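You operate a simulated robot arm through the tools that you are given. There is no shell and no other tool. Be economical: measure what you need, move in short steps, check, and stop when the job is done.

The job below is to be done with a simulated two-armed robot. You get a single attempt, and the scene is never put back.

TASK
Take the lid off the travel cup marked "ewan" on the top of the side desk and lay it down there.

It is judged by the outcome, as a careful person would: the job done as asked, and still so three seconds after it is handed in. It fails if anything else is knocked over, pushed out of place, dropped, spilled or broken. A push-on lid holds only when it is set on centred and level and pressed home; a screw cap is set on level and turned clockwise until tight.

THE ROBOT
Two 7-joint arms with two-finger parallel grippers on one trunk, on a base that drives. Base frame: it is fixed to the floor where the robot stands at the start and does not move with it; the origin is under the middle of the robot, x ahead of it, y to its left, z up; the surface under the hand at the start is at about z = 0.74. Units: m, degrees, N and s.
The left shoulder is at the start at [0.062, 0.195, 1.054], the right one opposite. With the tool pointing down near the work surface each hand reaches from about 0.28 to 0.7 m from the robot's upright axis, wherever it stands, measured 20 degrees to its own side. Payload 1.57 kg a hand.
The tool frame of a hand sits at the grasp point between the pads (the TCP): z along the fingers, y along the line on which they close. The tips reach 0.03 m beyond it. The gripper opens to 0.11 m. The fingers are 0.024 m wide and 0.012 m thick; the gripper's body (0.048 by 0.112 m) begins 0.078 m behind the TCP.
Orientation is that of the tool frame in the base frame, as a unit quaternion [x, y, z, w]. With the fingers straight down and closing along the base's y, the tool's x points along the base's -x, its y along +y and its z along -z.

THE INTERFACE
- The arms move only by the tool send_rows. It takes "left_steps", "right_steps" or both (then of equal length, played together; a hand with none holds still); each is a list that holds one entry, the list of rows, each a list of 6 numbers: the shift along the tool's x, y, z in m, then the turn, a rotation vector about the tool's x, y, z in degrees. In form: [[[tx, ty, tz, wx, wy, wz], ...]]. A call has 1 to 8 rows; each row shifts and turns the commanded pose from where the row before left it, along the tool's axes as they then stand. "left_hand" and "right_hand" are, for a hand that has rows, the finger opening in m, from 0 to 0.11, set as the call begins (left out, the last holds). Rows are played at 5 a second. More than 0.05 m and 8.6 degrees between two rows, or a gripper value outside its range, and nothing of the call is played. Where a pose cannot be reached the arm comes as near as it can. A force on the tool above 40 N (or 10 N above the force at the start of the call, whichever is more), or a blocked arm, ends the call early, and 0.2 s more pass. The fingers move at their own pace (about 0.072 m/s each) and stop on an object; they squeeze with about 38 N. The grip force told is the motor's: it shows also when the fingers shut on nothing. Time passes only in rows, and 0.2 s behind the last, so rows that do not move let the fingers close. It gives the time, the measured TCP pose, the force on the tool (base axes), the opening and the grip force at its end, in the units of the frame above (readings bear some noise), with the torque about the TCP (base axes, N m) and any sound that the robot's microphone picked up.
- Cameras (640 x 400 px; columns grow to the right, rows downward): "scene" is now at [0.0851, -0.0464, 1.623]; the picture's right is [-0.64, -0.77, -0.00], its down [-0.67, 0.56, -0.49] and it looks along [0.37, -0.31, -0.87] (base axes); focal length 262 px, centre (320, 200). "left" rides on the left gripper at [0.07, -0.016, -0.141] in its tool frame; the picture's right is [0.23, 0.97, 0.00], its down [-0.86, 0.20, -0.48] and it looks along [-0.47, 0.11, 0.88] (tool axes); focal length 222 px, centre (320, 200). "right" rides on the right gripper at [0.07, 0.016, -0.141] in its tool frame; the picture's right is [-0.23, 0.97, 0.00], its down [-0.85, -0.20, -0.48] and it looks along [-0.47, -0.11, 0.88] (tool axes); focal length 222 px, centre (320, 200). There is no depth. A picture from a camera that has moved, and an enlarged one, comes with that camera's place and axes in the base frame and with its lens.
- grab_frame(camera): a new picture of that camera. It takes no simulated time.
- lift_body(by): slides the trunk up (or, below 0, down) by that many m; the arms and the scene camera ride with it, the base frame stays. It gives what a move gives, with no picture.
- base_move(legs): drives the robot by 1 to 6 legs, each [ahead, left, turn to the left] in m, m and degrees, along the robot's own axes; the way and the turn of a leg run together, so that a leg with both is an arc; at most 1.5 m and 180 degrees a leg. The arms and the cameras ride along, it lands a little off, and it stops where it bumps. It gives what a move gives.
- aim_head(pan, tilt): turns the head with the scene camera to pan (to the left, within 86 degrees either way) and tilt (down, from -29 to 69), counted from straight ahead of the robot. It gives what a move gives.
- close_up(camera, box): a new picture of the part [left, top, right, bottom] of that camera's present view, enlarged. It takes no simulated time.
- close_job(): hands the job in; it is judged then, once.

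Go step by step. Nothing tells you exact positions but the pictures and the camera data: compare them with the known pose of the tool, close in by small moves and look again before you grip or let go. The budget is 120 turns and 100 pictures, counting those below and the enlarged ones. Unless the task says otherwise, let go and move clear before handing in, and close with one line.

The tools are called after "Request:" by a JSON object that holds its "name" and its "arguments". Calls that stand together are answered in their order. send_rows: Moves the arms, as the interface text tells. Its arguments: {"type":"object","properties":{"left_steps":{"type":"array","items":{"type":"array","items":{"type":"array","items":{"type":"number"}}}},"left_hand":{"type":"number"},"right_steps":{"type":"array","items":{"type":"array","items":{"type":"array","items":{"type":"number"}}}},"right_hand":{"type":"number"}},"required":[]} The other tools are called the same way: lift_body (by) slides the trunk up or down; base_move (legs) drives the base; aim_head (pan, tilt) turns the head that bears the scene camera; grab_frame (camera) takes a picture; close_up (camera, box) takes an enlarged picture of a part of a camera's view; close_job () hands the job in.

At the start:

```text
time_s: 0.0
left_tool_pos: [0.4429, -0.0761, 1.0264]
left_orientation: [0.0, 1.0, 0.0, -0.001]
left_ft_force: [-0.2, 1.0, 0.6]
left_ft_torque: [-0.04, 0.04, -0.03]
left_gripper_width: 0.1102
left_grasp_force: 0.0
right_tool_pos: [0.3377, -0.4249, 0.9787]
right_orientation: [0.001, 1.0, 0.001, 0.0]
right_ft_force: [-0.9, -0.5, -0.6]
right_ft_torque: [0.01, 0.02, 0.03]
right_gripper_width: 0.1102
right_grasp_force: 0.1
trunk travel left (down, up): [-0.65, 0.34]
robot x, y, heading: [0.0033, 0.0002, -0.1]
head pan, tilt: [-40.0, 60.8]
```

scene: 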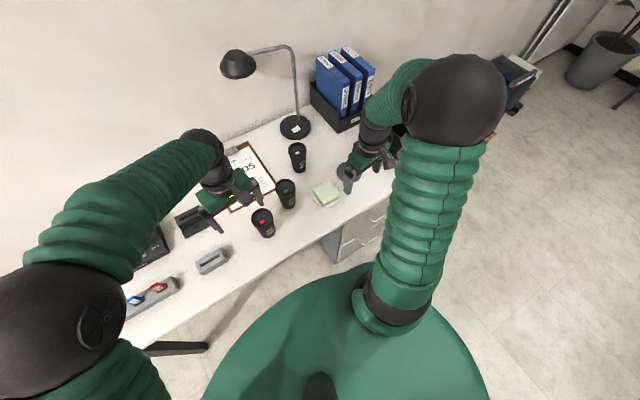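
right: 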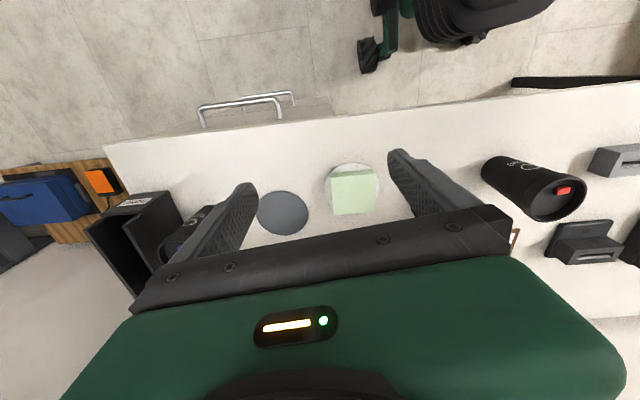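
left: 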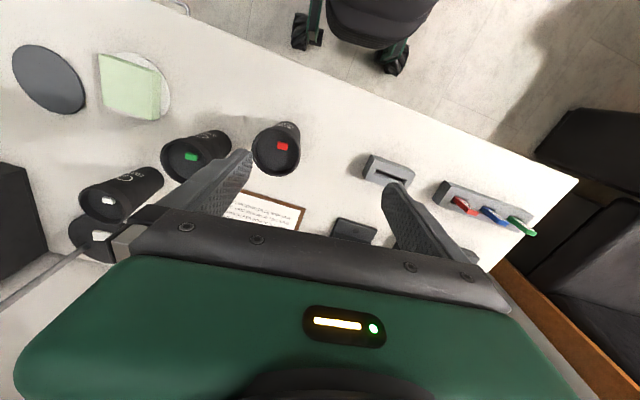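

I see three black travel cups (white, green and red lid tabs) on a desk, with arms above it. I'll enlarge the views to read the names.

Request:
{"name": "close_up", "arguments": {"camera": "scene", "box": [220, 130, 350, 250]}}

Request:
{"name": "close_up", "arguments": {"camera": "left", "box": [70, 100, 310, 260]}}

Request:
{"name": "close_up", "arguments": {"camera": "right", "box": [460, 130, 620, 230]}}

```text
3.33 times, centred on (285, 190) of scene
camera zoom: at [0.0851, -0.0464, 1.623], right [-0.64, -0.77, 0.0], down [-0.67, 0.56, -0.49], along [0.37, -0.31, -0.87], focal length 872 px, centre (437, 233)
```

zoom: 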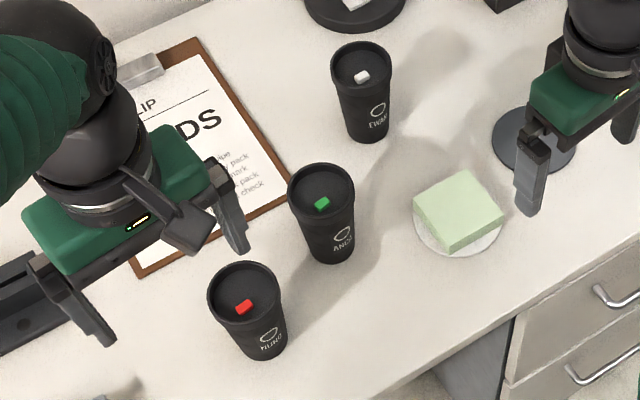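

```text
2.50 times, centred on (190, 180) of left
camera zoom: at [0.3742, -0.094, 1.1683], right [-0.23, 0.97, 0.0], down [0.86, 0.2, 0.48], along [0.47, 0.11, -0.88], focal length 555 px, centre (645, 250)
```

zoom: 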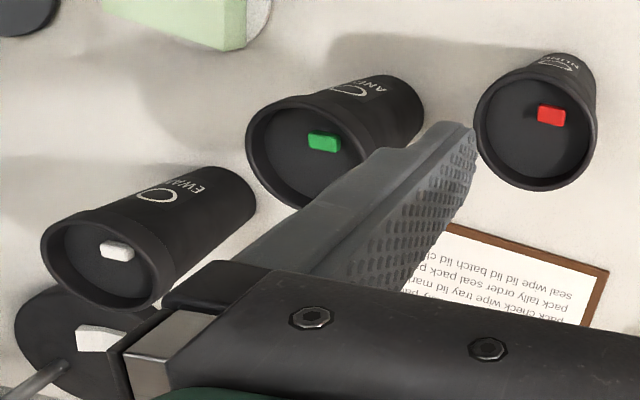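

```text
4.00 times, centred on (540, 180) of right
camera zoom: at [0.2683, -0.4086, 1.1192], right [0.23, 0.97, 0.0], down [0.86, -0.2, 0.48], along [0.47, -0.11, -0.88], focal length 888 px, centre (-560, 280)
```

zoom: 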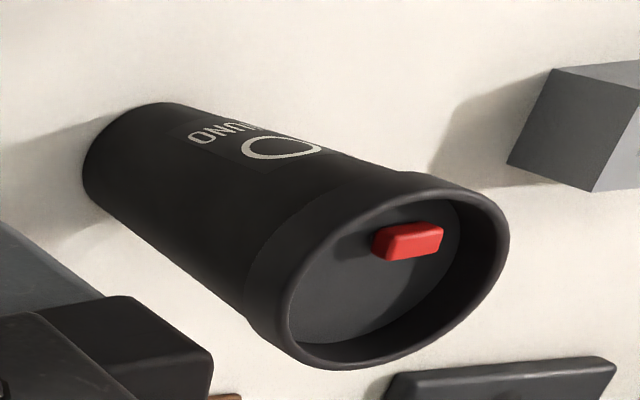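

The cup with the white tab is marked EWAN. Triangulated, its lid is at about (0.63, -0.39, 0.86), slightly out of easy reach, so I'll shift the base right.

Request:
{"name": "base_move", "arguments": {"legs": [[0, -0.16, 0]]}}

Request:
{"name": "aim_head", "arguments": {"pan": -20, "tilt": 50}}

Request:
{"name": "grab_frame", "arguments": {"camera": "scene"}}

Request:
{"name": "grab_frame", "arguments": {"camera": "left"}}

```text
time_s: 1.4
left_tool_pos: [0.4444, -0.2215, 1.0279]
left_orientation: [-0.002, 1.0, -0.004, -0.001]
left_ft_force: [-1.0, 0.7, -0.1]
left_ft_torque: [-0.06, 0.04, 0.03]
left_gripper_width: 0.1102
left_grasp_force: 0.1
right_tool_pos: [0.3385, -0.5706, 0.9823]
right_orientation: [-0.001, 1.0, -0.004, 0.0]
right_ft_force: [0.0, 0.1, 0.7]
right_ft_torque: [-0.01, 0.0, 0.05]
right_gripper_width: 0.1099
right_grasp_force: 0.1
trunk travel left (down, up): [-0.65, 0.34]
robot x, y, heading: [-0.0001, -0.1551, 0.3]
head pan, tilt: [-40.0, 60.8]
```

```text
time_s: 2.2
left_tool_pos: [0.4427, -0.2286, 1.0265]
left_orientation: [0.0, 1.0, 0.0, 0.0]
left_ft_force: [0.6, 0.1, -0.3]
left_ft_torque: [-0.03, -0.02, 0.0]
left_gripper_width: 0.1101
left_grasp_force: 0.0
right_tool_pos: [0.3372, -0.5771, 0.9794]
right_orientation: [-0.002, 1.0, 0.0, 0.0]
right_ft_force: [-0.5, -1.1, -0.1]
right_ft_torque: [-0.03, -0.01, -0.02]
right_gripper_width: 0.1104
right_grasp_force: 0.1
trunk travel left (down, up): [-0.65, 0.34]
robot x, y, heading: [-0.0035, -0.1558, 0.2]
head pan, tilt: [-20.0, 50.0]
```

```text
93 pictures are left
camera scene: at [0.1075, -0.178, 1.6366], right [-0.34, -0.94, 0.0], down [-0.72, 0.26, -0.64], along [0.6, -0.22, -0.77], focal length 262 px, centre (320, 200)
```

scene: 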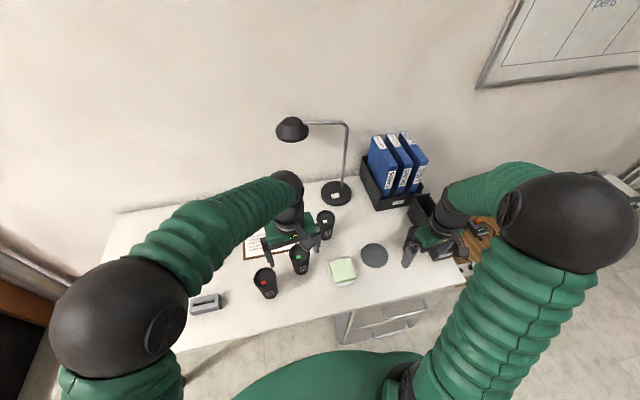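

```text
92 pictures are left
camera left: at [0.3729, -0.2452, 1.1688], right [-0.23, 0.97, 0.0], down [0.85, 0.2, 0.48], along [0.47, 0.11, -0.88], focal length 222 px, centre (320, 200)
```

left: 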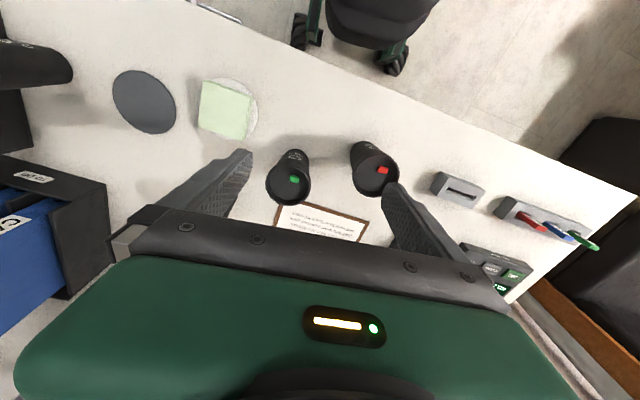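

The left hand is close to where the right arm will work. I'll move it left and up, and bring the right hand above the Ewan cup.

Request:
{"name": "send_rows", "arguments": {"left_steps": [[[0.0, 0.03, -0.01, 0, 0, 0], [0.0, 0.03, -0.01, 0, 0, 0], [0.0, 0.03, -0.01, 0, 0, 0], [0.0, 0.03, -0.01, 0, 0, 0], [0.0, 0.03, -0.01, 0, 0, 0], [0.0, 0.03, -0.01, 0, 0, 0], [0.0, 0.03, -0.01, 0, 0, 0], [0, 0, 0, 0, 0, 0]]], "right_steps": [[[0, 0, -0.03, 0, 0, 0], [-0.02, 0.012, 0, 0, 0, 0], [-0.04, 0.024, 0, 0, 0, 0], [-0.04, 0.024, 0, 0, 0, 0], [-0.04, 0.024, 0, 0, 0, 0], [-0.04, 0.024, 0, 0, 0, 0], [-0.04, 0.024, 0, 0, 0, 0], [0, 0, 0, 0, 0, 0]]]}}

Request:
{"name": "grab_frame", "arguments": {"camera": "right"}}

Request:
{"name": "grab_frame", "arguments": {"camera": "scene"}}

```text
time_s: 4.0
left_tool_pos: [0.4425, -0.0242, 1.0987]
left_orientation: [-0.001, 1.0, 0.002, -0.001]
left_ft_force: [-0.1, -0.2, -0.7]
left_ft_torque: [0.03, 0.02, -0.01]
left_gripper_width: 0.11
left_grasp_force: 0.0
right_tool_pos: [0.5553, -0.451, 1.0096]
right_orientation: [-0.001, 1.0, 0.002, 0.001]
right_ft_force: [-0.1, -0.2, -0.5]
right_ft_torque: [0.03, 0.0, 0.01]
right_gripper_width: 0.1101
right_grasp_force: 0.1
trunk travel left (down, up): [-0.65, 0.34]
robot x, y, heading: [-0.0016, -0.1565, -0.1]
head pan, tilt: [-20.0, 50.0]
```

```text
91 pictures are left
camera right: at [0.485, -0.4342, 1.1501], right [0.23, 0.97, 0.0], down [0.85, -0.2, 0.48], along [0.47, -0.1, -0.88], focal length 222 px, centre (320, 200)
```

right: 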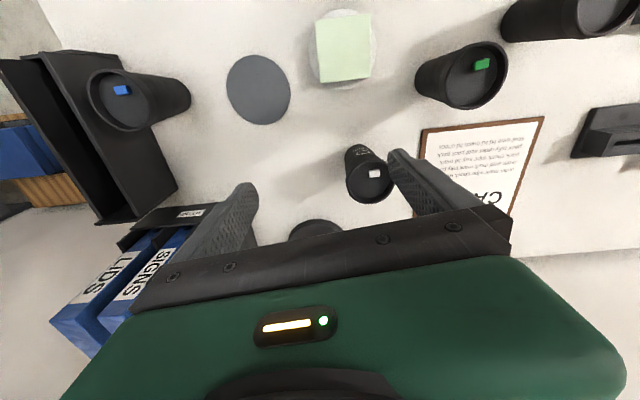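

```text
90 pictures are left
camera scene: at [0.1073, -0.1868, 1.6365], right [-0.34, -0.94, 0.0], down [-0.72, 0.26, -0.64], along [0.6, -0.22, -0.77], focal length 262 px, centre (320, 200)
```

scene: 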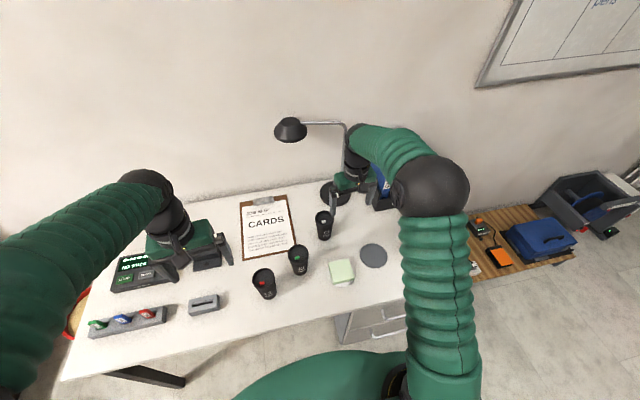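

A fourth cup (blue tab) stands by the box. I'll verify the labels up close before going on.

Request:
{"name": "close_up", "arguments": {"camera": "right", "box": [330, 130, 410, 210]}}

Request:
{"name": "close_up", "arguments": {"camera": "scene", "box": [290, 190, 360, 250]}}

Request:
{"name": "close_up", "arguments": {"camera": "right", "box": [80, 50, 200, 140]}}

```text
5.00 times, centred on (370, 170) of right
camera zoom: at [0.485, -0.4342, 1.1501], right [0.23, 0.97, 0.0], down [0.85, -0.2, 0.48], along [0.47, -0.1, -0.88], focal length 1111 px, centre (70, 350)
```

zoom: 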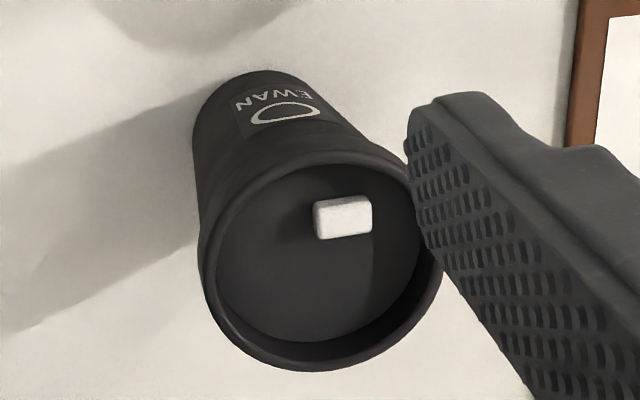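

```text
6.67 times, centred on (325, 220) of scene
camera zoom: at [0.1073, -0.1868, 1.6365], right [-0.34, -0.94, 0.0], down [-0.72, 0.26, -0.64], along [0.6, -0.22, -0.77], focal length 1744 px, centre (287, 67)
```

zoom: 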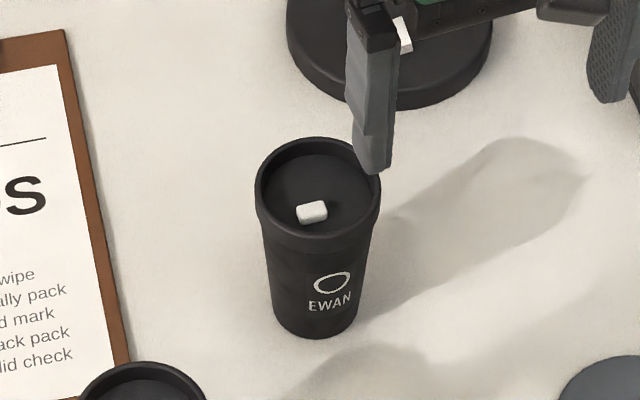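

```text
4.44 times, centred on (140, 95) of right
camera zoom: at [0.485, -0.4342, 1.1501], right [0.23, 0.97, 0.0], down [0.85, -0.2, 0.48], along [0.47, -0.1, -0.88], focal length 987 px, centre (1120, 667)
```

zoom: 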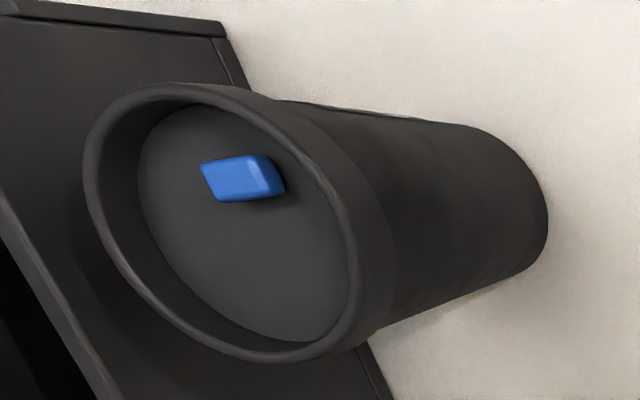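

Confirmed: the white-tab cup is EWAN, lid at (0.629, -0.393), top about z 0.86. I'll centre the right hand over it and come down to just above.

Request:
{"name": "send_rows", "arguments": {"right_steps": [[[-0.037, 0.029, 0, 0, 0, 0], [-0.037, 0.029, 0, 0, 0, 0], [0, 0, 0.04, 0, 0, 0], [0, 0, 0.04, 0, 0, 0], [0, 0, 0.02, 0, 0, 0], [0, 0, 0, 0, 0, 0], [0, 0, 0, 0, 0, 0]]]}}

Request:
{"name": "grab_frame", "arguments": {"camera": "right"}}

Request:
{"name": "close_up", "arguments": {"camera": "scene", "box": [270, 140, 430, 250]}}

```text
time_s: 5.6
left_tool_pos: [0.4428, -0.0225, 1.0983]
left_orientation: [-0.001, 1.0, 0.001, 0.0]
left_ft_force: [-1.2, -0.1, -0.1]
left_ft_torque: [0.02, 0.01, 0.02]
left_gripper_width: 0.1101
left_grasp_force: 0.0
right_tool_pos: [0.6322, -0.3899, 0.9101]
right_orientation: [-0.001, 1.0, 0.001, 0.0]
right_ft_force: [0.5, 0.4, 0.3]
right_ft_torque: [-0.02, 0.0, 0.04]
right_gripper_width: 0.1099
right_grasp_force: 0.1
trunk travel left (down, up): [-0.65, 0.34]
robot x, y, heading: [-0.0009, -0.1562, 0.2]
head pan, tilt: [-20.0, 50.0]
```

```text
86 pictures are left
camera right: at [0.5618, -0.3741, 1.0507], right [0.22, 0.97, 0.0], down [0.86, -0.2, 0.48], along [0.47, -0.11, -0.88], focal length 222 px, centre (320, 200)
```

right: 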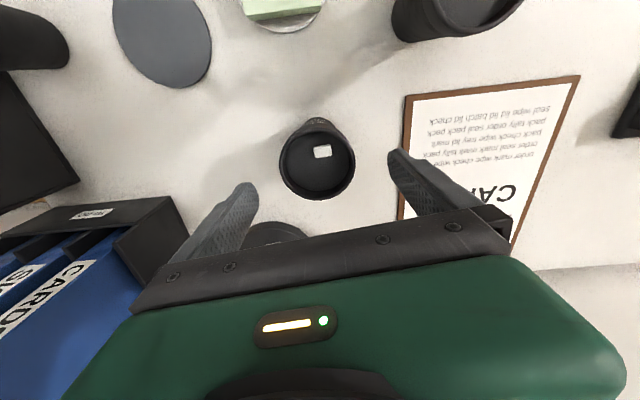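

```text
3.64 times, centred on (350, 195) of scene
camera zoom: at [0.1086, -0.1829, 1.6364], right [-0.34, -0.94, 0.0], down [-0.72, 0.26, -0.64], along [0.6, -0.22, -0.77], focal length 951 px, centre (211, 218)
```

zoom: 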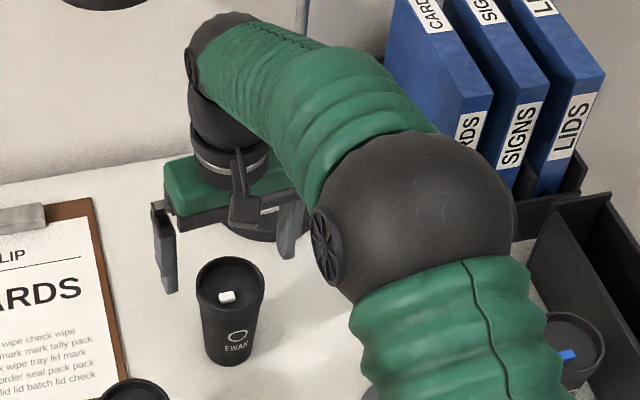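

Fingers straddle the lid nicely; a 5 mm correction in x, then down to lid height.

Request:
{"name": "send_rows", "arguments": {"right_steps": [[[0.005, -0.002, 0, 0, 0, 0], [0, 0, 0.02, 0, 0, 0], [0, 0, 0.02, 0, 0, 0], [0, 0, 0.02, 0, 0, 0], [0, 0, 0, 0, 0, 0], [0, 0, 0, 0, 0, 0]]]}}

Request:
{"name": "grab_frame", "arguments": {"camera": "right"}}

Request:
{"name": "close_up", "arguments": {"camera": "scene", "box": [270, 140, 430, 250]}}

```text
time_s: 7.0
left_tool_pos: [0.4444, -0.0222, 1.099]
left_orientation: [-0.001, 1.0, 0.0, -0.001]
left_ft_force: [0.3, 0.4, -0.2]
left_ft_torque: [-0.02, 0.0, 0.0]
left_gripper_width: 0.1101
left_grasp_force: 0.1
right_tool_pos: [0.6254, -0.3924, 0.8495]
right_orientation: [-0.002, 1.0, 0.001, 0.0]
right_ft_force: [0.8, 0.2, 0.3]
right_ft_torque: [-0.01, 0.0, 0.0]
right_gripper_width: 0.11
right_grasp_force: 0.0
trunk travel left (down, up): [-0.65, 0.34]
robot x, y, heading: [0.0023, -0.1538, 0.2]
head pan, tilt: [-20.0, 50.0]
```

```text
84 pictures are left
camera right: at [0.5557, -0.3751, 0.9904], right [0.22, 0.97, 0.0], down [0.86, -0.2, 0.48], along [0.47, -0.11, -0.88], focal length 222 px, centre (320, 200)
```

right: 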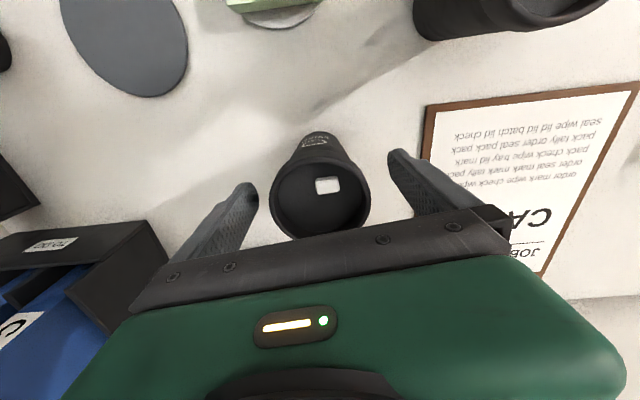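

```text
3.64 times, centred on (350, 195) of scene
camera zoom: at [0.1085, -0.1833, 1.6365], right [-0.34, -0.94, 0.0], down [-0.72, 0.26, -0.64], along [0.6, -0.22, -0.77], focal length 951 px, centre (211, 218)
```

zoom: 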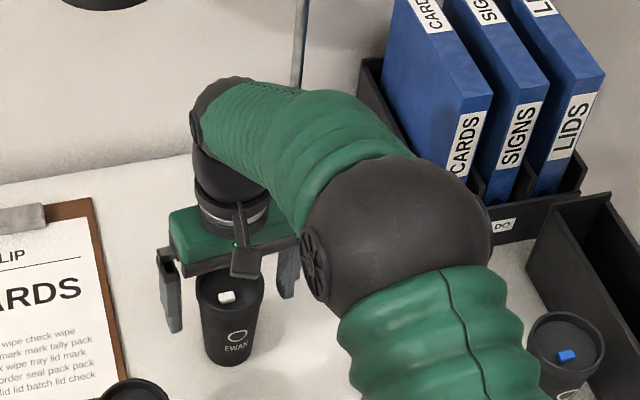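

Lid centred between the pads to about 2 mm. Closing the grip.

Request:
{"name": "send_rows", "arguments": {"right_steps": [[[0.001, 0.002, 0, 0, 0, 0], [0, 0, 0, 0, 0, 0], [0, 0, 0, 0, 0, 0], [0, 0, 0, 0, 0, 0]]], "right_hand": 0.055}}

```text
time_s: 8.0
left_tool_pos: [0.4428, -0.0211, 1.0989]
left_orientation: [0.0, 1.0, 0.001, 0.0]
left_ft_force: [0.5, 0.3, 0.2]
left_ft_torque: [-0.02, 0.03, -0.04]
left_gripper_width: 0.11
left_grasp_force: 0.0
right_tool_pos: [0.6251, -0.3906, 0.8492]
right_orientation: [-0.001, 1.0, 0.0, 0.001]
right_ft_force: [1.0, -2.6, 3.1]
right_ft_torque: [-0.15, -0.09, -0.03]
right_gripper_width: 0.0687
right_grasp_force: 38.4
trunk travel left (down, up): [-0.65, 0.34]
robot x, y, heading: [-0.0008, -0.1525, 0.3]
head pan, tilt: [-20.0, 50.0]
```

Gripped at 0.069 m, as expected for the lid. I'll lift slowly by a centimetre and read the force.

Request:
{"name": "send_rows", "arguments": {"right_steps": [[[0, 0, -0.003, 0, 0, 0], [0, 0, -0.004, 0, 0, 0], [0, 0, -0.004, 0, 0, 0], [0, 0, 0, 0, 0, 0]]]}}

Request:
{"name": "grab_frame", "arguments": {"camera": "right"}}

Request:
{"name": "close_up", "arguments": {"camera": "scene", "box": [290, 180, 370, 240]}}

```text
time_s: 9.0
left_tool_pos: [0.4431, -0.0224, 1.0986]
left_orientation: [-0.002, 1.0, 0.0, 0.0]
left_ft_force: [-0.6, 0.1, -0.4]
left_ft_torque: [-0.01, 0.02, 0.03]
left_gripper_width: 0.1101
left_grasp_force: 0.0
right_tool_pos: [0.6245, -0.3888, 0.8596]
right_orientation: [0.0, 1.0, 0.002, 0.0]
right_ft_force: [-0.2, -0.3, -1.4]
right_ft_torque: [0.02, 0.02, 0.02]
right_gripper_width: 0.0686
right_grasp_force: 38.0
trunk travel left (down, up): [-0.65, 0.34]
robot x, y, heading: [0.0031, -0.158, 0.0]
head pan, tilt: [-20.0, 50.0]
```

```text
82 pictures are left
camera right: at [0.5549, -0.3728, 1.001], right [0.22, 0.97, 0.0], down [0.86, -0.2, 0.48], along [0.47, -0.11, -0.88], focal length 222 px, centre (320, 200)
```

right: 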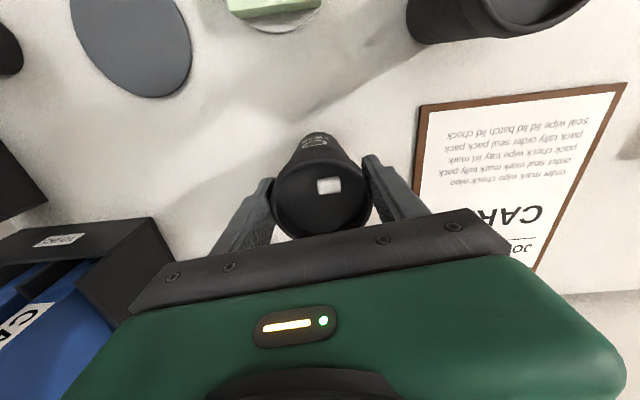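

```text
6.67 times, centred on (330, 210) of scene
camera zoom: at [0.1091, -0.1834, 1.6364], right [-0.34, -0.94, 0.0], down [-0.72, 0.26, -0.64], along [0.6, -0.22, -0.77], focal length 1744 px, centre (253, 133)
```

zoom: 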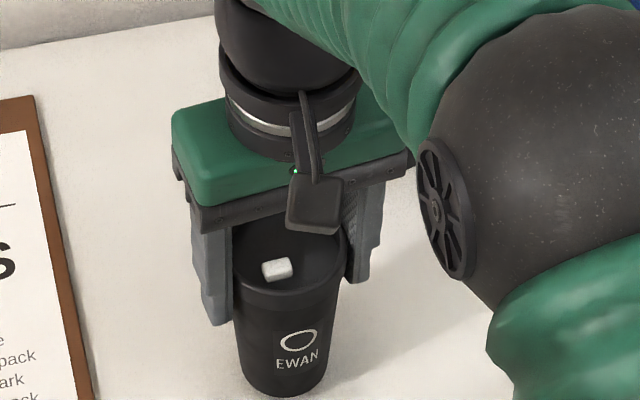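

The force suggests the whole cup may be coming along. I'll raise a little more and look from the side.

Request:
{"name": "send_rows", "arguments": {"right_steps": [[[0, 0, -0.01, 0, 0, 0], [0, 0, -0.01, 0, 0, 0], [0, 0, -0.01, 0, 0, 0], [0, 0, 0, 0, 0, 0]]]}}

Request:
{"name": "close_up", "arguments": {"camera": "scene", "box": [290, 180, 370, 240]}}

Request:
{"name": "grab_frame", "arguments": {"camera": "left"}}

```text
time_s: 10.0
left_tool_pos: [0.4437, -0.0221, 1.097]
left_orientation: [-0.001, 1.0, 0.001, 0.0]
left_ft_force: [0.1, -0.6, 0.7]
left_ft_torque: [0.02, 0.0, -0.01]
left_gripper_width: 0.11
left_grasp_force: 0.0
right_tool_pos: [0.6265, -0.3888, 0.8906]
right_orientation: [-0.001, 1.0, 0.002, 0.0]
right_ft_force: [-0.1, 0.1, -2.0]
right_ft_torque: [0.0, 0.03, -0.01]
right_gripper_width: 0.069
right_grasp_force: 37.8
trunk travel left (down, up): [-0.65, 0.34]
robot x, y, heading: [-0.0019, -0.1549, 0.0]
head pan, tilt: [-20.0, 50.0]
```

```text
6.67 times, centred on (330, 210) of scene
camera zoom: at [0.109, -0.1834, 1.6364], right [-0.34, -0.94, 0.0], down [-0.72, 0.26, -0.64], along [0.6, -0.22, -0.77], focal length 1744 px, centre (253, 133)
```

zoom: 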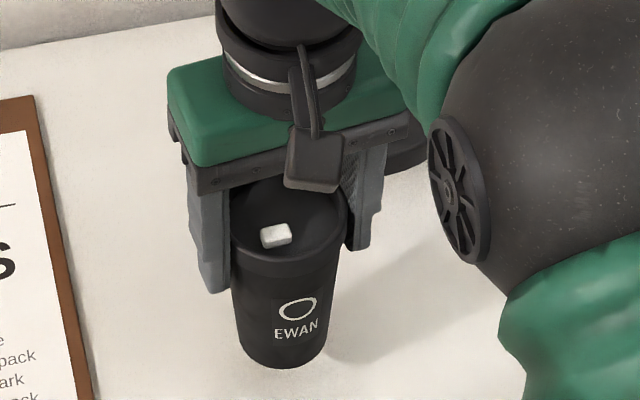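

```text
79 pictures are left
camera left: at [0.3736, -0.0393, 1.2393], right [-0.23, 0.97, 0.0], down [0.85, 0.2, 0.48], along [0.47, 0.11, -0.88], focal length 222 px, centre (320, 200)
```

left: 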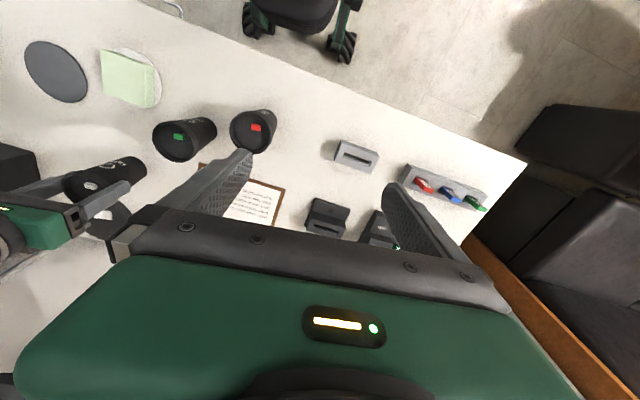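

The whole cup (about 0.2 kg) came up with the lid, so the left hand must hold the body. I'll raise the cup upright well above its neighbours and start levelling the left hand.

Request:
{"name": "send_rows", "arguments": {"right_steps": [[[0, 0, -0.02, 0, 0, 0], [0, 0, -0.025, 0, 0, 0], [0, 0, -0.03, 0, 0, 0], [0, 0, -0.03, 0, 0, 0], [0, 0, -0.03, 0, 0, 0], [0, 0, -0.03, 0, 0, 0], [0, 0, -0.025, 0, 0, 0], [0, 0, 0, 0, 0, 0]]], "left_steps": [[[0, 0, 0, 0, -8, 0], [0, 0, 0, 0, -8, 0], [0, 0, 0, 0, -8, 0], [0, 0, 0, 0, -8, 0], [0, 0, 0, 0, -8, 0], [0, 0, 0, 0, -8, 0], [0, 0, 0, 0, -8, 0], [0, 0, 0, 0, -8, 0]]]}}

Request:
{"name": "grab_frame", "arguments": {"camera": "scene"}}

```text
time_s: 11.8
left_tool_pos: [0.4816, -0.0568, 1.1106]
left_orientation: [0.004, 0.878, -0.041, 0.476]
left_ft_force: [0.5, 0.4, 0.1]
left_ft_torque: [-0.03, -0.03, -0.01]
left_gripper_width: 0.1102
left_grasp_force: 0.1
left hand out of reach, approached as far as the arm can: row 6, 7, 8
right_tool_pos: [0.6268, -0.3927, 1.0828]
right_orientation: [-0.002, 1.0, 0.001, 0.0]
right_ft_force: [0.1, -0.2, -0.4]
right_ft_torque: [0.01, 0.04, -0.01]
right_gripper_width: 0.0689
right_grasp_force: 38.2
trunk travel left (down, up): [-0.65, 0.34]
robot x, y, heading: [0.0, -0.1543, 0.3]
head pan, tilt: [-20.0, 50.0]
```

```text
78 pictures are left
camera scene: at [0.1095, -0.1841, 1.639], right [-0.34, -0.94, 0.0], down [-0.72, 0.26, -0.64], along [0.6, -0.22, -0.77], focal length 262 px, centre (320, 200)
```

scene: 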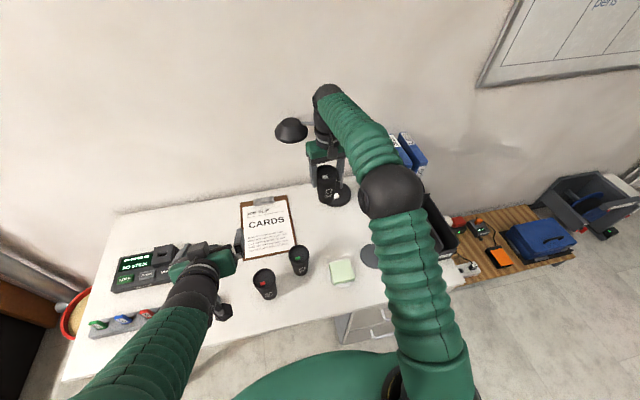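

The right-hand force reading dropped, so I'll look closely at the cup before anything else.

Request:
{"name": "close_up", "arguments": {"camera": "scene", "box": [290, 120, 380, 220]}}

Request:
{"name": "grab_frame", "arguments": {"camera": "right"}}

Request:
{"name": "grab_frame", "arguments": {"camera": "left"}}

```text
4.00 times, centred on (335, 170) of scene
camera zoom: at [0.1095, -0.1841, 1.639], right [-0.34, -0.94, 0.0], down [-0.72, 0.26, -0.64], along [0.6, -0.22, -0.77], focal length 1046 px, centre (260, 320)
```

zoom: 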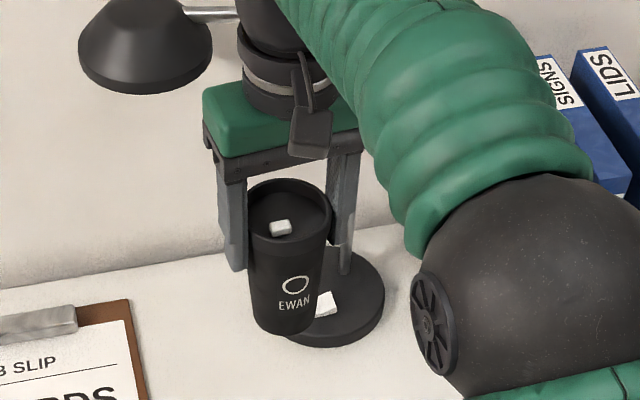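

```text
76 pictures are left
camera right: at [0.5556, -0.3756, 1.2239], right [0.22, 0.97, 0.0], down [0.86, -0.2, 0.48], along [0.47, -0.11, -0.88], focal length 222 px, centre (320, 200)
```

right: 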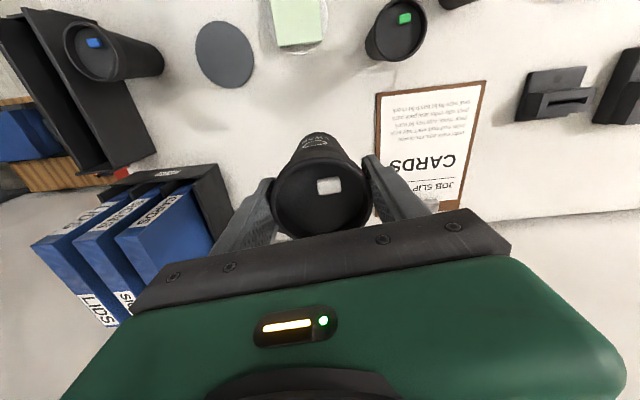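

```text
75 pictures are left
camera left: at [0.3241, -0.0655, 1.13], right [-0.08, 0.96, -0.26], down [0.08, 0.26, 0.96], along [0.99, 0.06, -0.09], focal length 222 px, centre (320, 200)
```

left: 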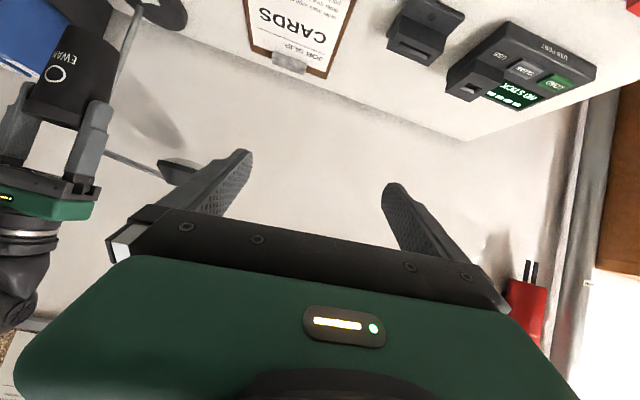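

The cup is securely held, lid still on. The left hand reached about 57° of pitch, which is enough to grip the body; now I'll yaw it toward the cup while moving it forward.

Request:
{"name": "send_rows", "arguments": {"left_steps": [[[-0.0088, 0, 0.018, 7.19, 0, 3.5], [-0.0088, 0, 0.018, 7.19, 0, 3.5], [-0.0088, 0, 0.018, 7.19, 0, 3.5], [-0.0088, 0, 0.018, 7.19, 0, 3.5], [-0.0088, 0, 0.018, 7.19, 0, 3.5], [0, 0, 0, 0, 0, 0]]]}}

Request:
{"name": "grab_frame", "arguments": {"camera": "scene"}}

```text
time_s: 13.2
left_tool_pos: [0.5746, -0.0729, 1.1091]
left_orientation: [0.286, 0.813, -0.212, 0.461]
left_ft_force: [-0.1, 0.5, -0.3]
left_ft_torque: [0.01, -0.01, 0.0]
left_gripper_width: 0.1102
left_grasp_force: 0.0
right_tool_pos: [0.6242, -0.3875, 1.0829]
right_orientation: [-0.002, 1.0, -0.001, 0.0]
right_ft_force: [0.0, -0.4, -1.4]
right_ft_torque: [0.0, 0.0, 0.01]
right_gripper_width: 0.0689
right_grasp_force: 37.7
trunk travel left (down, up): [-0.65, 0.34]
robot x, y, heading: [-0.001, -0.1581, 0.0]
head pan, tilt: [-20.0, 50.0]
```

```text
74 pictures are left
camera scene: at [0.1081, -0.1775, 1.6366], right [-0.34, -0.94, 0.0], down [-0.72, 0.26, -0.64], along [0.6, -0.22, -0.77], focal length 262 px, centre (320, 200)
```

scene: 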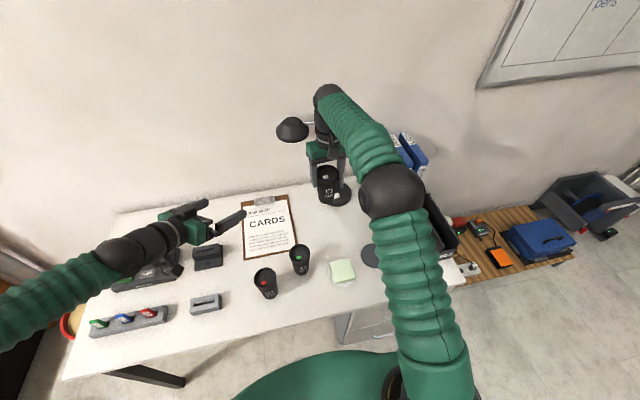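

Left hand is now pitched about 29° below horizontal, heading 44° right. I'll move the cup a bit left and bring the left hand to a pre-grasp spot beside the cup's lower body.

Request:
{"name": "send_rows", "arguments": {"left_steps": [[[0.018, -0.0243, 0.0222, 0, 0, 0], [0.018, -0.0243, 0.0222, 0, 0, 0], [0.018, -0.0243, 0.0222, 0, 0, 0], [0.018, -0.0243, 0.0222, 0, 0, 0], [0, 0, 0, 0, 0, 5], [0, 0, 0, 0, 0, 0]]], "right_steps": [[[0, 0.02, 0, 0, 0, 0], [0, 0.03, 0, 0, 0, 0], [0, 0.03, 0, 0, 0, 0], [0, 0.03, 0, 0, 0, 0], [0, 0.01, 0, 0, 0, 0], [0, 0, 0, 0, 0, 0]]]}}

Request:
{"name": "grab_frame", "arguments": {"camera": "scene"}}

Request:
{"name": "grab_frame", "arguments": {"camera": "left"}}

Request:
{"name": "close_up", "arguments": {"camera": "scene", "box": [230, 120, 350, 230]}}

```text
time_s: 14.6
left_tool_pos: [0.5365, -0.1843, 1.0095]
left_orientation: [0.321, 0.8, -0.19, 0.47]
left_ft_force: [0.3, 1.1, -0.3]
left_ft_torque: [-0.01, -0.02, 0.02]
left_gripper_width: 0.11
left_grasp_force: 0.0
right_tool_pos: [0.6267, -0.2688, 1.0799]
right_orientation: [-0.001, 1.0, 0.001, 0.0]
right_ft_force: [0.1, -0.1, -0.4]
right_ft_torque: [-0.03, 0.0, -0.02]
right_gripper_width: 0.069
right_grasp_force: 38.3
trunk travel left (down, up): [-0.65, 0.34]
robot x, y, heading: [-0.0008, -0.1555, -0.1]
head pan, tilt: [-20.0, 50.0]
```

```text
73 pictures are left
camera scene: at [0.1087, -0.1831, 1.6364], right [-0.34, -0.94, 0.0], down [-0.72, 0.26, -0.64], along [0.6, -0.22, -0.77], focal length 262 px, centre (320, 200)
```

scene: 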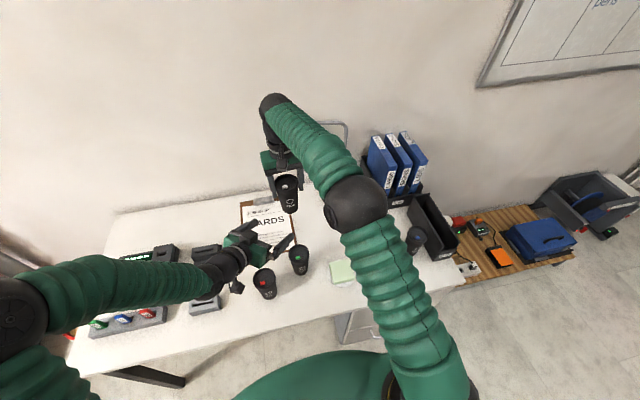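

```text
72 pictures are left
camera left: at [0.4117, -0.0868, 1.0176], right [0.6, 0.78, -0.2], down [0.14, 0.15, 0.98], along [0.79, -0.61, -0.02], focal length 222 px, centre (320, 200)
```

left: 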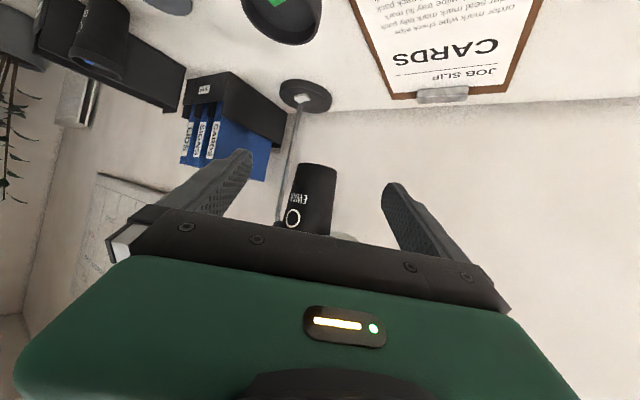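

```text
3.64 times, centred on (290, 175) of scene
camera zoom: at [0.1087, -0.1831, 1.6364], right [-0.34, -0.94, 0.0], down [-0.72, 0.26, -0.64], along [0.6, -0.22, -0.77], focal length 951 px, centre (429, 291)
```

zoom: 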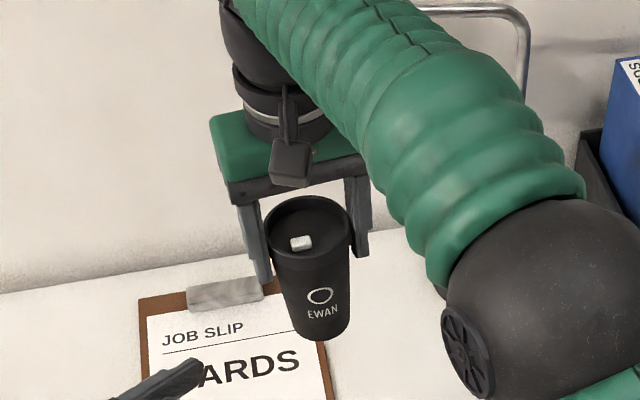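

The cup sits laterally centred in line with the left fingers, 0.125 m ahead. Advancing 0.09 m, then checking.

Request:
{"name": "send_rows", "arguments": {"left_steps": [[[-0.0146, 0, 0.0262, 0, 0, 0], [-0.0146, 0, 0.0262, 0, 0, 0], [-0.0146, 0, 0.0262, 0, 0, 0], [0, 0, 0, 0, 0, 0]]]}}

Request:
{"name": "grab_frame", "arguments": {"camera": "left"}}

Request:
{"name": "close_up", "arguments": {"camera": "scene", "box": [230, 120, 350, 230]}}

```text
time_s: 15.6
left_tool_pos: [0.6017, -0.2478, 1.0109]
left_orientation: [0.322, 0.8, -0.192, 0.469]
left_ft_force: [0.9, -0.3, -0.4]
left_ft_torque: [-0.02, -0.02, 0.01]
left_gripper_width: 0.1101
left_grasp_force: 0.1
right_tool_pos: [0.6269, -0.2683, 1.0805]
right_orientation: [-0.001, 1.0, 0.0, -0.001]
right_ft_force: [0.4, -0.4, -2.0]
right_ft_torque: [0.0, 0.0, -0.03]
right_gripper_width: 0.0692
right_grasp_force: 37.8
trunk travel left (down, up): [-0.65, 0.34]
robot x, y, heading: [-0.0014, -0.157, -0.1]
head pan, tilt: [-20.0, 50.0]
```

```text
70 pictures are left
camera left: at [0.4769, -0.1503, 1.0181], right [0.6, 0.78, -0.2], down [0.14, 0.15, 0.98], along [0.79, -0.61, -0.02], focal length 222 px, centre (320, 200)
```

left: 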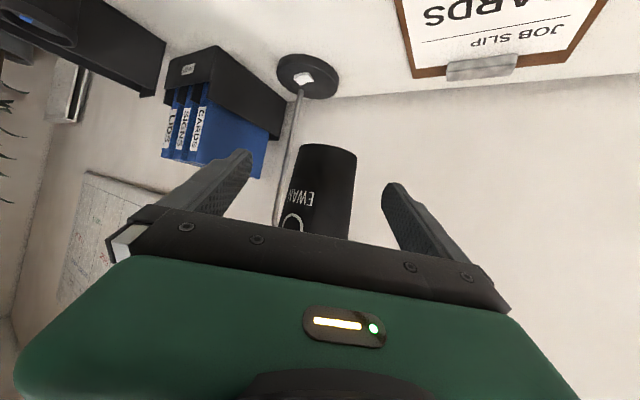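

```text
3.64 times, centred on (290, 175) of scene
camera zoom: at [0.1091, -0.1828, 1.6364], right [-0.34, -0.94, 0.0], down [-0.72, 0.26, -0.64], along [0.6, -0.22, -0.77], focal length 951 px, centre (429, 291)
```

zoom: 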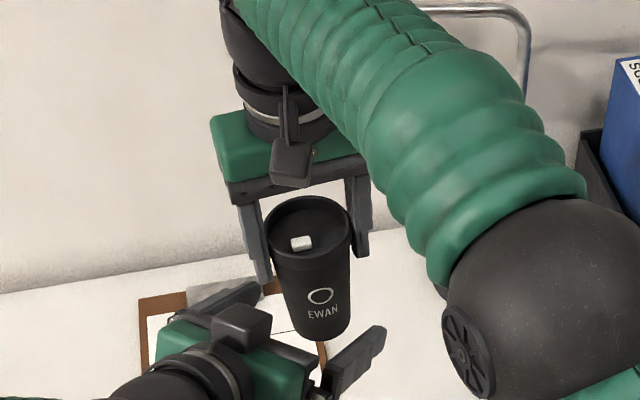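

Alignment is good; advancing the last 3 cm and closing the left hand gently on the body.

Request:
{"name": "send_rows", "arguments": {"left_steps": [[[-0.008, 0, 0.0143, 0, 0, 0], [-0.008, 0, 0.0143, 0, 0, 0], [0, 0, 0, 0, 0, 0]]]}}

Request:
{"name": "send_rows", "arguments": {"left_steps": [[[0, 0, 0, 0, 0, 0], [0, 0, 0, 0, 0, 0], [0, 0, 0, 0, 0, 0], [0, 0, 0, 0, 0, 0]]], "left_hand": 0.045}}

Request:
{"name": "close_up", "arguments": {"camera": "scene", "box": [230, 120, 350, 230]}}

Request:
{"name": "grab_frame", "arguments": {"camera": "left"}}

```text
time_s: 16.4
left_tool_pos: [0.6236, -0.2687, 1.0102]
left_orientation: [0.322, 0.799, -0.191, 0.47]
left_ft_force: [-0.9, 0.0, -0.1]
left_ft_torque: [-0.01, 0.01, 0.0]
left_gripper_width: 0.1099
left_grasp_force: 0.3
right_tool_pos: [0.6273, -0.2704, 1.0799]
right_orientation: [-0.001, 1.0, 0.001, 0.0]
right_ft_force: [0.4, 0.0, -2.0]
right_ft_torque: [-0.03, 0.01, 0.03]
right_gripper_width: 0.0688
right_grasp_force: 38.1
trunk travel left (down, up): [-0.65, 0.34]
robot x, y, heading: [-0.0011, -0.156, 0.2]
head pan, tilt: [-20.0, 50.0]
```

```text
time_s: 17.4
left_tool_pos: [0.6261, -0.267, 1.01]
left_orientation: [0.321, 0.8, -0.191, 0.469]
left_ft_force: [3.5, 6.7, -2.3]
left_ft_torque: [-0.39, 0.21, 0.02]
left_gripper_width: 0.0575
left_grasp_force: 10.2
right_tool_pos: [0.6254, -0.2691, 1.0803]
right_orientation: [0.0, 1.0, 0.0, 0.0]
right_ft_force: [-2.5, -6.9, 1.8]
right_ft_torque: [-0.11, 0.06, 0.01]
right_gripper_width: 0.0689
right_grasp_force: 37.7
trunk travel left (down, up): [-0.65, 0.34]
robot x, y, heading: [-0.0007, -0.1542, 0.2]
head pan, tilt: [-20.0, 50.0]
heard: snap
```

```text
3.64 times, centred on (290, 175) of scene
camera zoom: at [0.1096, -0.1831, 1.6364], right [-0.34, -0.94, 0.0], down [-0.72, 0.26, -0.64], along [0.6, -0.22, -0.77], focal length 951 px, centre (429, 291)
```

zoom: 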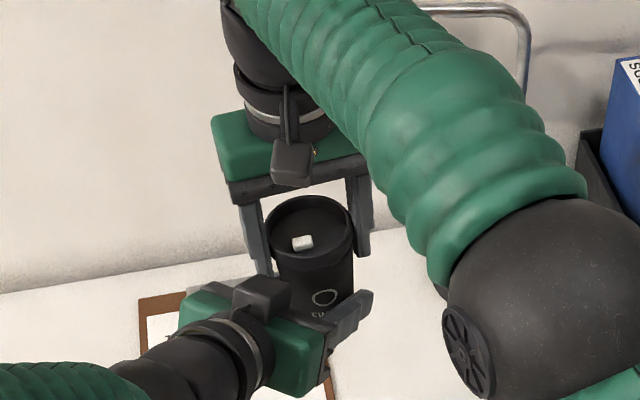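

```text
67 pictures are left
camera left: at [0.5005, -0.1715, 1.0176], right [0.59, 0.78, -0.2], down [0.14, 0.15, 0.98], along [0.79, -0.61, -0.02], focal length 222 px, centre (320, 200)
```

left: 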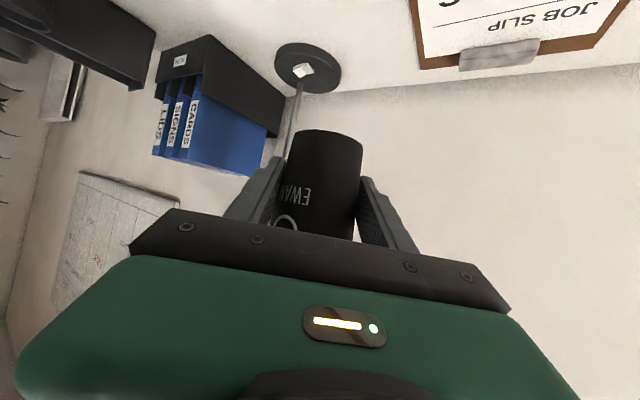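

A snap was heard: the lid seems to have popped loose as the left hand closed. I'll let the left grip settle fully.

Request:
{"name": "send_rows", "arguments": {"left_steps": [[[0, 0, 0, 0, 0, 0], [0, 0, 0, 0, 0, 0], [0, 0, 0, 0, 0, 0]]], "left_hand": 0.03}}

Request:
{"name": "close_up", "arguments": {"camera": "left", "box": [230, 110, 430, 250]}}

```text
time_s: 18.2
left_tool_pos: [0.625, -0.2692, 1.0092]
left_orientation: [0.321, 0.801, -0.191, 0.468]
left_ft_force: [1.6, 8.2, -3.5]
left_ft_torque: [-0.45, 0.11, 0.05]
left_gripper_width: 0.0573
left_grasp_force: 9.6
right_tool_pos: [0.6266, -0.2695, 1.0805]
right_orientation: [0.0, 1.0, 0.0, 0.0]
right_ft_force: [-1.9, -8.2, 4.1]
right_ft_torque: [-0.15, -0.01, 0.01]
right_gripper_width: 0.0688
right_grasp_force: 38.4
trunk travel left (down, up): [-0.65, 0.34]
robot x, y, heading: [-0.0026, -0.1557, 0.2]
head pan, tilt: [-20.0, 50.0]
```

```text
2.86 times, centred on (330, 180) of left
camera zoom: at [0.5002, -0.1719, 1.0177], right [0.6, 0.78, -0.2], down [0.14, 0.15, 0.98], along [0.79, -0.61, -0.02], focal length 635 px, centre (291, 257)
```

zoom: 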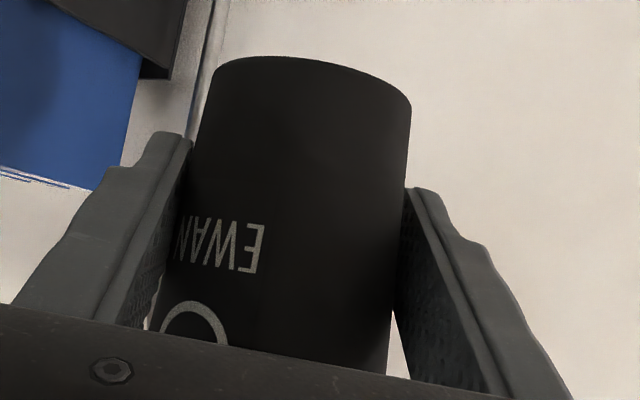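

The left grip is uneven: one finger is carrying sideways load. I'll ease the left hand 3 mm along its closing axis to balance it.

Request:
{"name": "send_rows", "arguments": {"left_steps": [[[0, 0.0015, 0, 0, 0, 0], [0, 0.0015, 0, 0, 0, 0], [0, 0, 0, 0, 0, 0]]]}}

```text
time_s: 19.0
left_tool_pos: [0.6263, -0.2677, 1.0089]
left_orientation: [0.322, 0.8, -0.192, 0.469]
left_ft_force: [-0.8, -0.5, -3.5]
left_ft_torque: [0.15, -0.08, -0.05]
left_gripper_width: 0.0575
left_grasp_force: 10.0
right_tool_pos: [0.6271, -0.2683, 1.0806]
right_orientation: [-0.001, 1.0, 0.002, 0.001]
right_ft_force: [1.3, 0.1, 3.5]
right_ft_torque: [-0.11, -0.05, 0.04]
right_gripper_width: 0.0687
right_grasp_force: 38.0
trunk travel left (down, up): [-0.65, 0.34]
robot x, y, heading: [0.0014, -0.1562, 0.1]
head pan, tilt: [-20.0, 50.0]
```

Balanced now. Raising the right hand (lid) slowly while the left holds the cup.

Request:
{"name": "send_rows", "arguments": {"right_steps": [[[0, 0, -0.003, 0, 0, 0], [0, 0, -0.003, 0, 0, 0], [0, 0, -0.004, 0, 0, 0], [0, 0, 0, 0, 0, 0]]]}}

Request:
{"name": "close_up", "arguments": {"camera": "scene", "box": [250, 150, 350, 230]}}

Request:
{"name": "close_up", "arguments": {"camera": "left", "box": [230, 110, 430, 250]}}

```text
time_s: 20.0
left_tool_pos: [0.6278, -0.2676, 1.0106]
left_orientation: [0.321, 0.8, -0.191, 0.469]
left_ft_force: [-0.3, -0.8, 0.5]
left_ft_torque: [0.01, -0.01, -0.01]
left_gripper_width: 0.0572
left_grasp_force: 10.1
right_tool_pos: [0.6248, -0.2688, 1.0902]
right_orientation: [-0.001, 1.0, 0.001, 0.0]
right_ft_force: [0.4, -0.6, -0.5]
right_ft_torque: [-0.02, -0.02, 0.0]
right_gripper_width: 0.069
right_grasp_force: 37.8
trunk travel left (down, up): [-0.65, 0.34]
robot x, y, heading: [-0.0012, -0.1532, 0.1]
head pan, tilt: [-20.0, 50.0]
```

```text
5.00 times, centred on (300, 190) of scene
camera zoom: at [0.1096, -0.1831, 1.6364], right [-0.34, -0.94, 0.0], down [-0.72, 0.26, -0.64], along [0.6, -0.22, -0.77], focal length 1308 px, centre (420, 250)
```

zoom: 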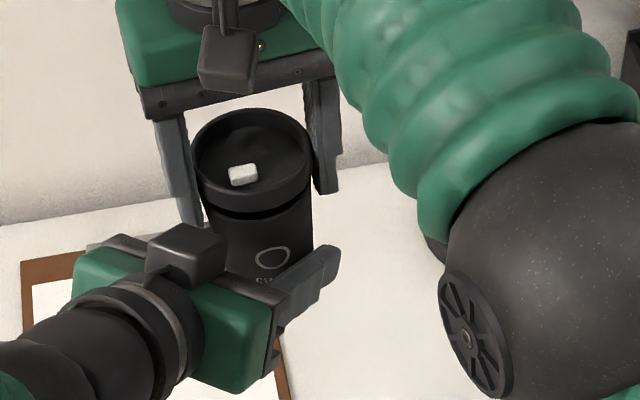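

```text
2.86 times, centred on (330, 180) of left
camera zoom: at [0.5029, -0.17, 1.018], right [0.6, 0.78, -0.2], down [0.14, 0.15, 0.98], along [0.79, -0.61, -0.02], focal length 635 px, centre (291, 257)
```

zoom: 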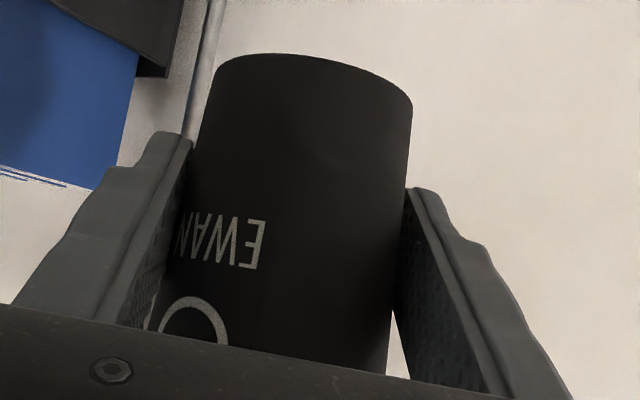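

The lid has separated, with a gap visible, and the cup stays in the left hand. I'll lift the lid clear.

Request:
{"name": "send_rows", "arguments": {"right_steps": [[[0, 0, -0.01, 0, 0, 0], [0, 0, -0.02, 0, 0, 0], [0, 0, -0.03, 0, 0, 0], [0, 0, -0.03, 0, 0, 0], [0, 0, 0, 0, 0, 0]]]}}

Request:
{"name": "close_up", "arguments": {"camera": "scene", "box": [230, 110, 370, 230]}}

Request:
{"name": "grab_frame", "arguments": {"camera": "right"}}

```text
time_s: 21.2
left_tool_pos: [0.6266, -0.2658, 1.0096]
left_orientation: [0.321, 0.8, -0.191, 0.47]
left_ft_force: [0.8, 0.0, 0.3]
left_ft_torque: [-0.01, 0.02, 0.0]
left_gripper_width: 0.0575
left_grasp_force: 9.7
right_tool_pos: [0.619, -0.2683, 1.1818]
right_orientation: [-0.001, 1.0, 0.0, 0.0]
right_ft_force: [0.1, 0.2, 0.0]
right_ft_torque: [-0.01, -0.01, 0.01]
right_gripper_width: 0.0689
right_grasp_force: 38.5
right hand out of reach, approached as far as the arm can: row 4
trunk travel left (down, up): [-0.65, 0.34]
robot x, y, heading: [0.0004, -0.1577, 0.1]
head pan, tilt: [-20.0, 50.0]
```

```text
3.33 times, centred on (300, 170) of scene
camera zoom: at [0.109, -0.1831, 1.6364], right [-0.34, -0.94, 0.0], down [-0.72, 0.26, -0.64], along [0.6, -0.22, -0.77], focal length 872 px, centre (387, 300)
```

zoom: 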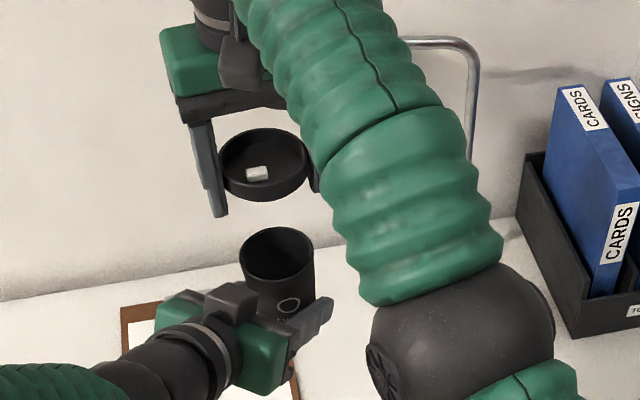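

```text
62 pictures are left
camera right: at [0.5494, -0.2512, 1.3222], right [0.22, 0.97, 0.0], down [0.86, -0.2, 0.48], along [0.47, -0.11, -0.88], focal length 222 px, centre (320, 200)
```

right: 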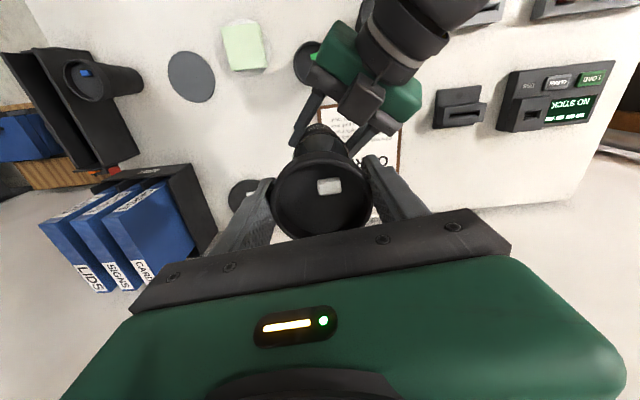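

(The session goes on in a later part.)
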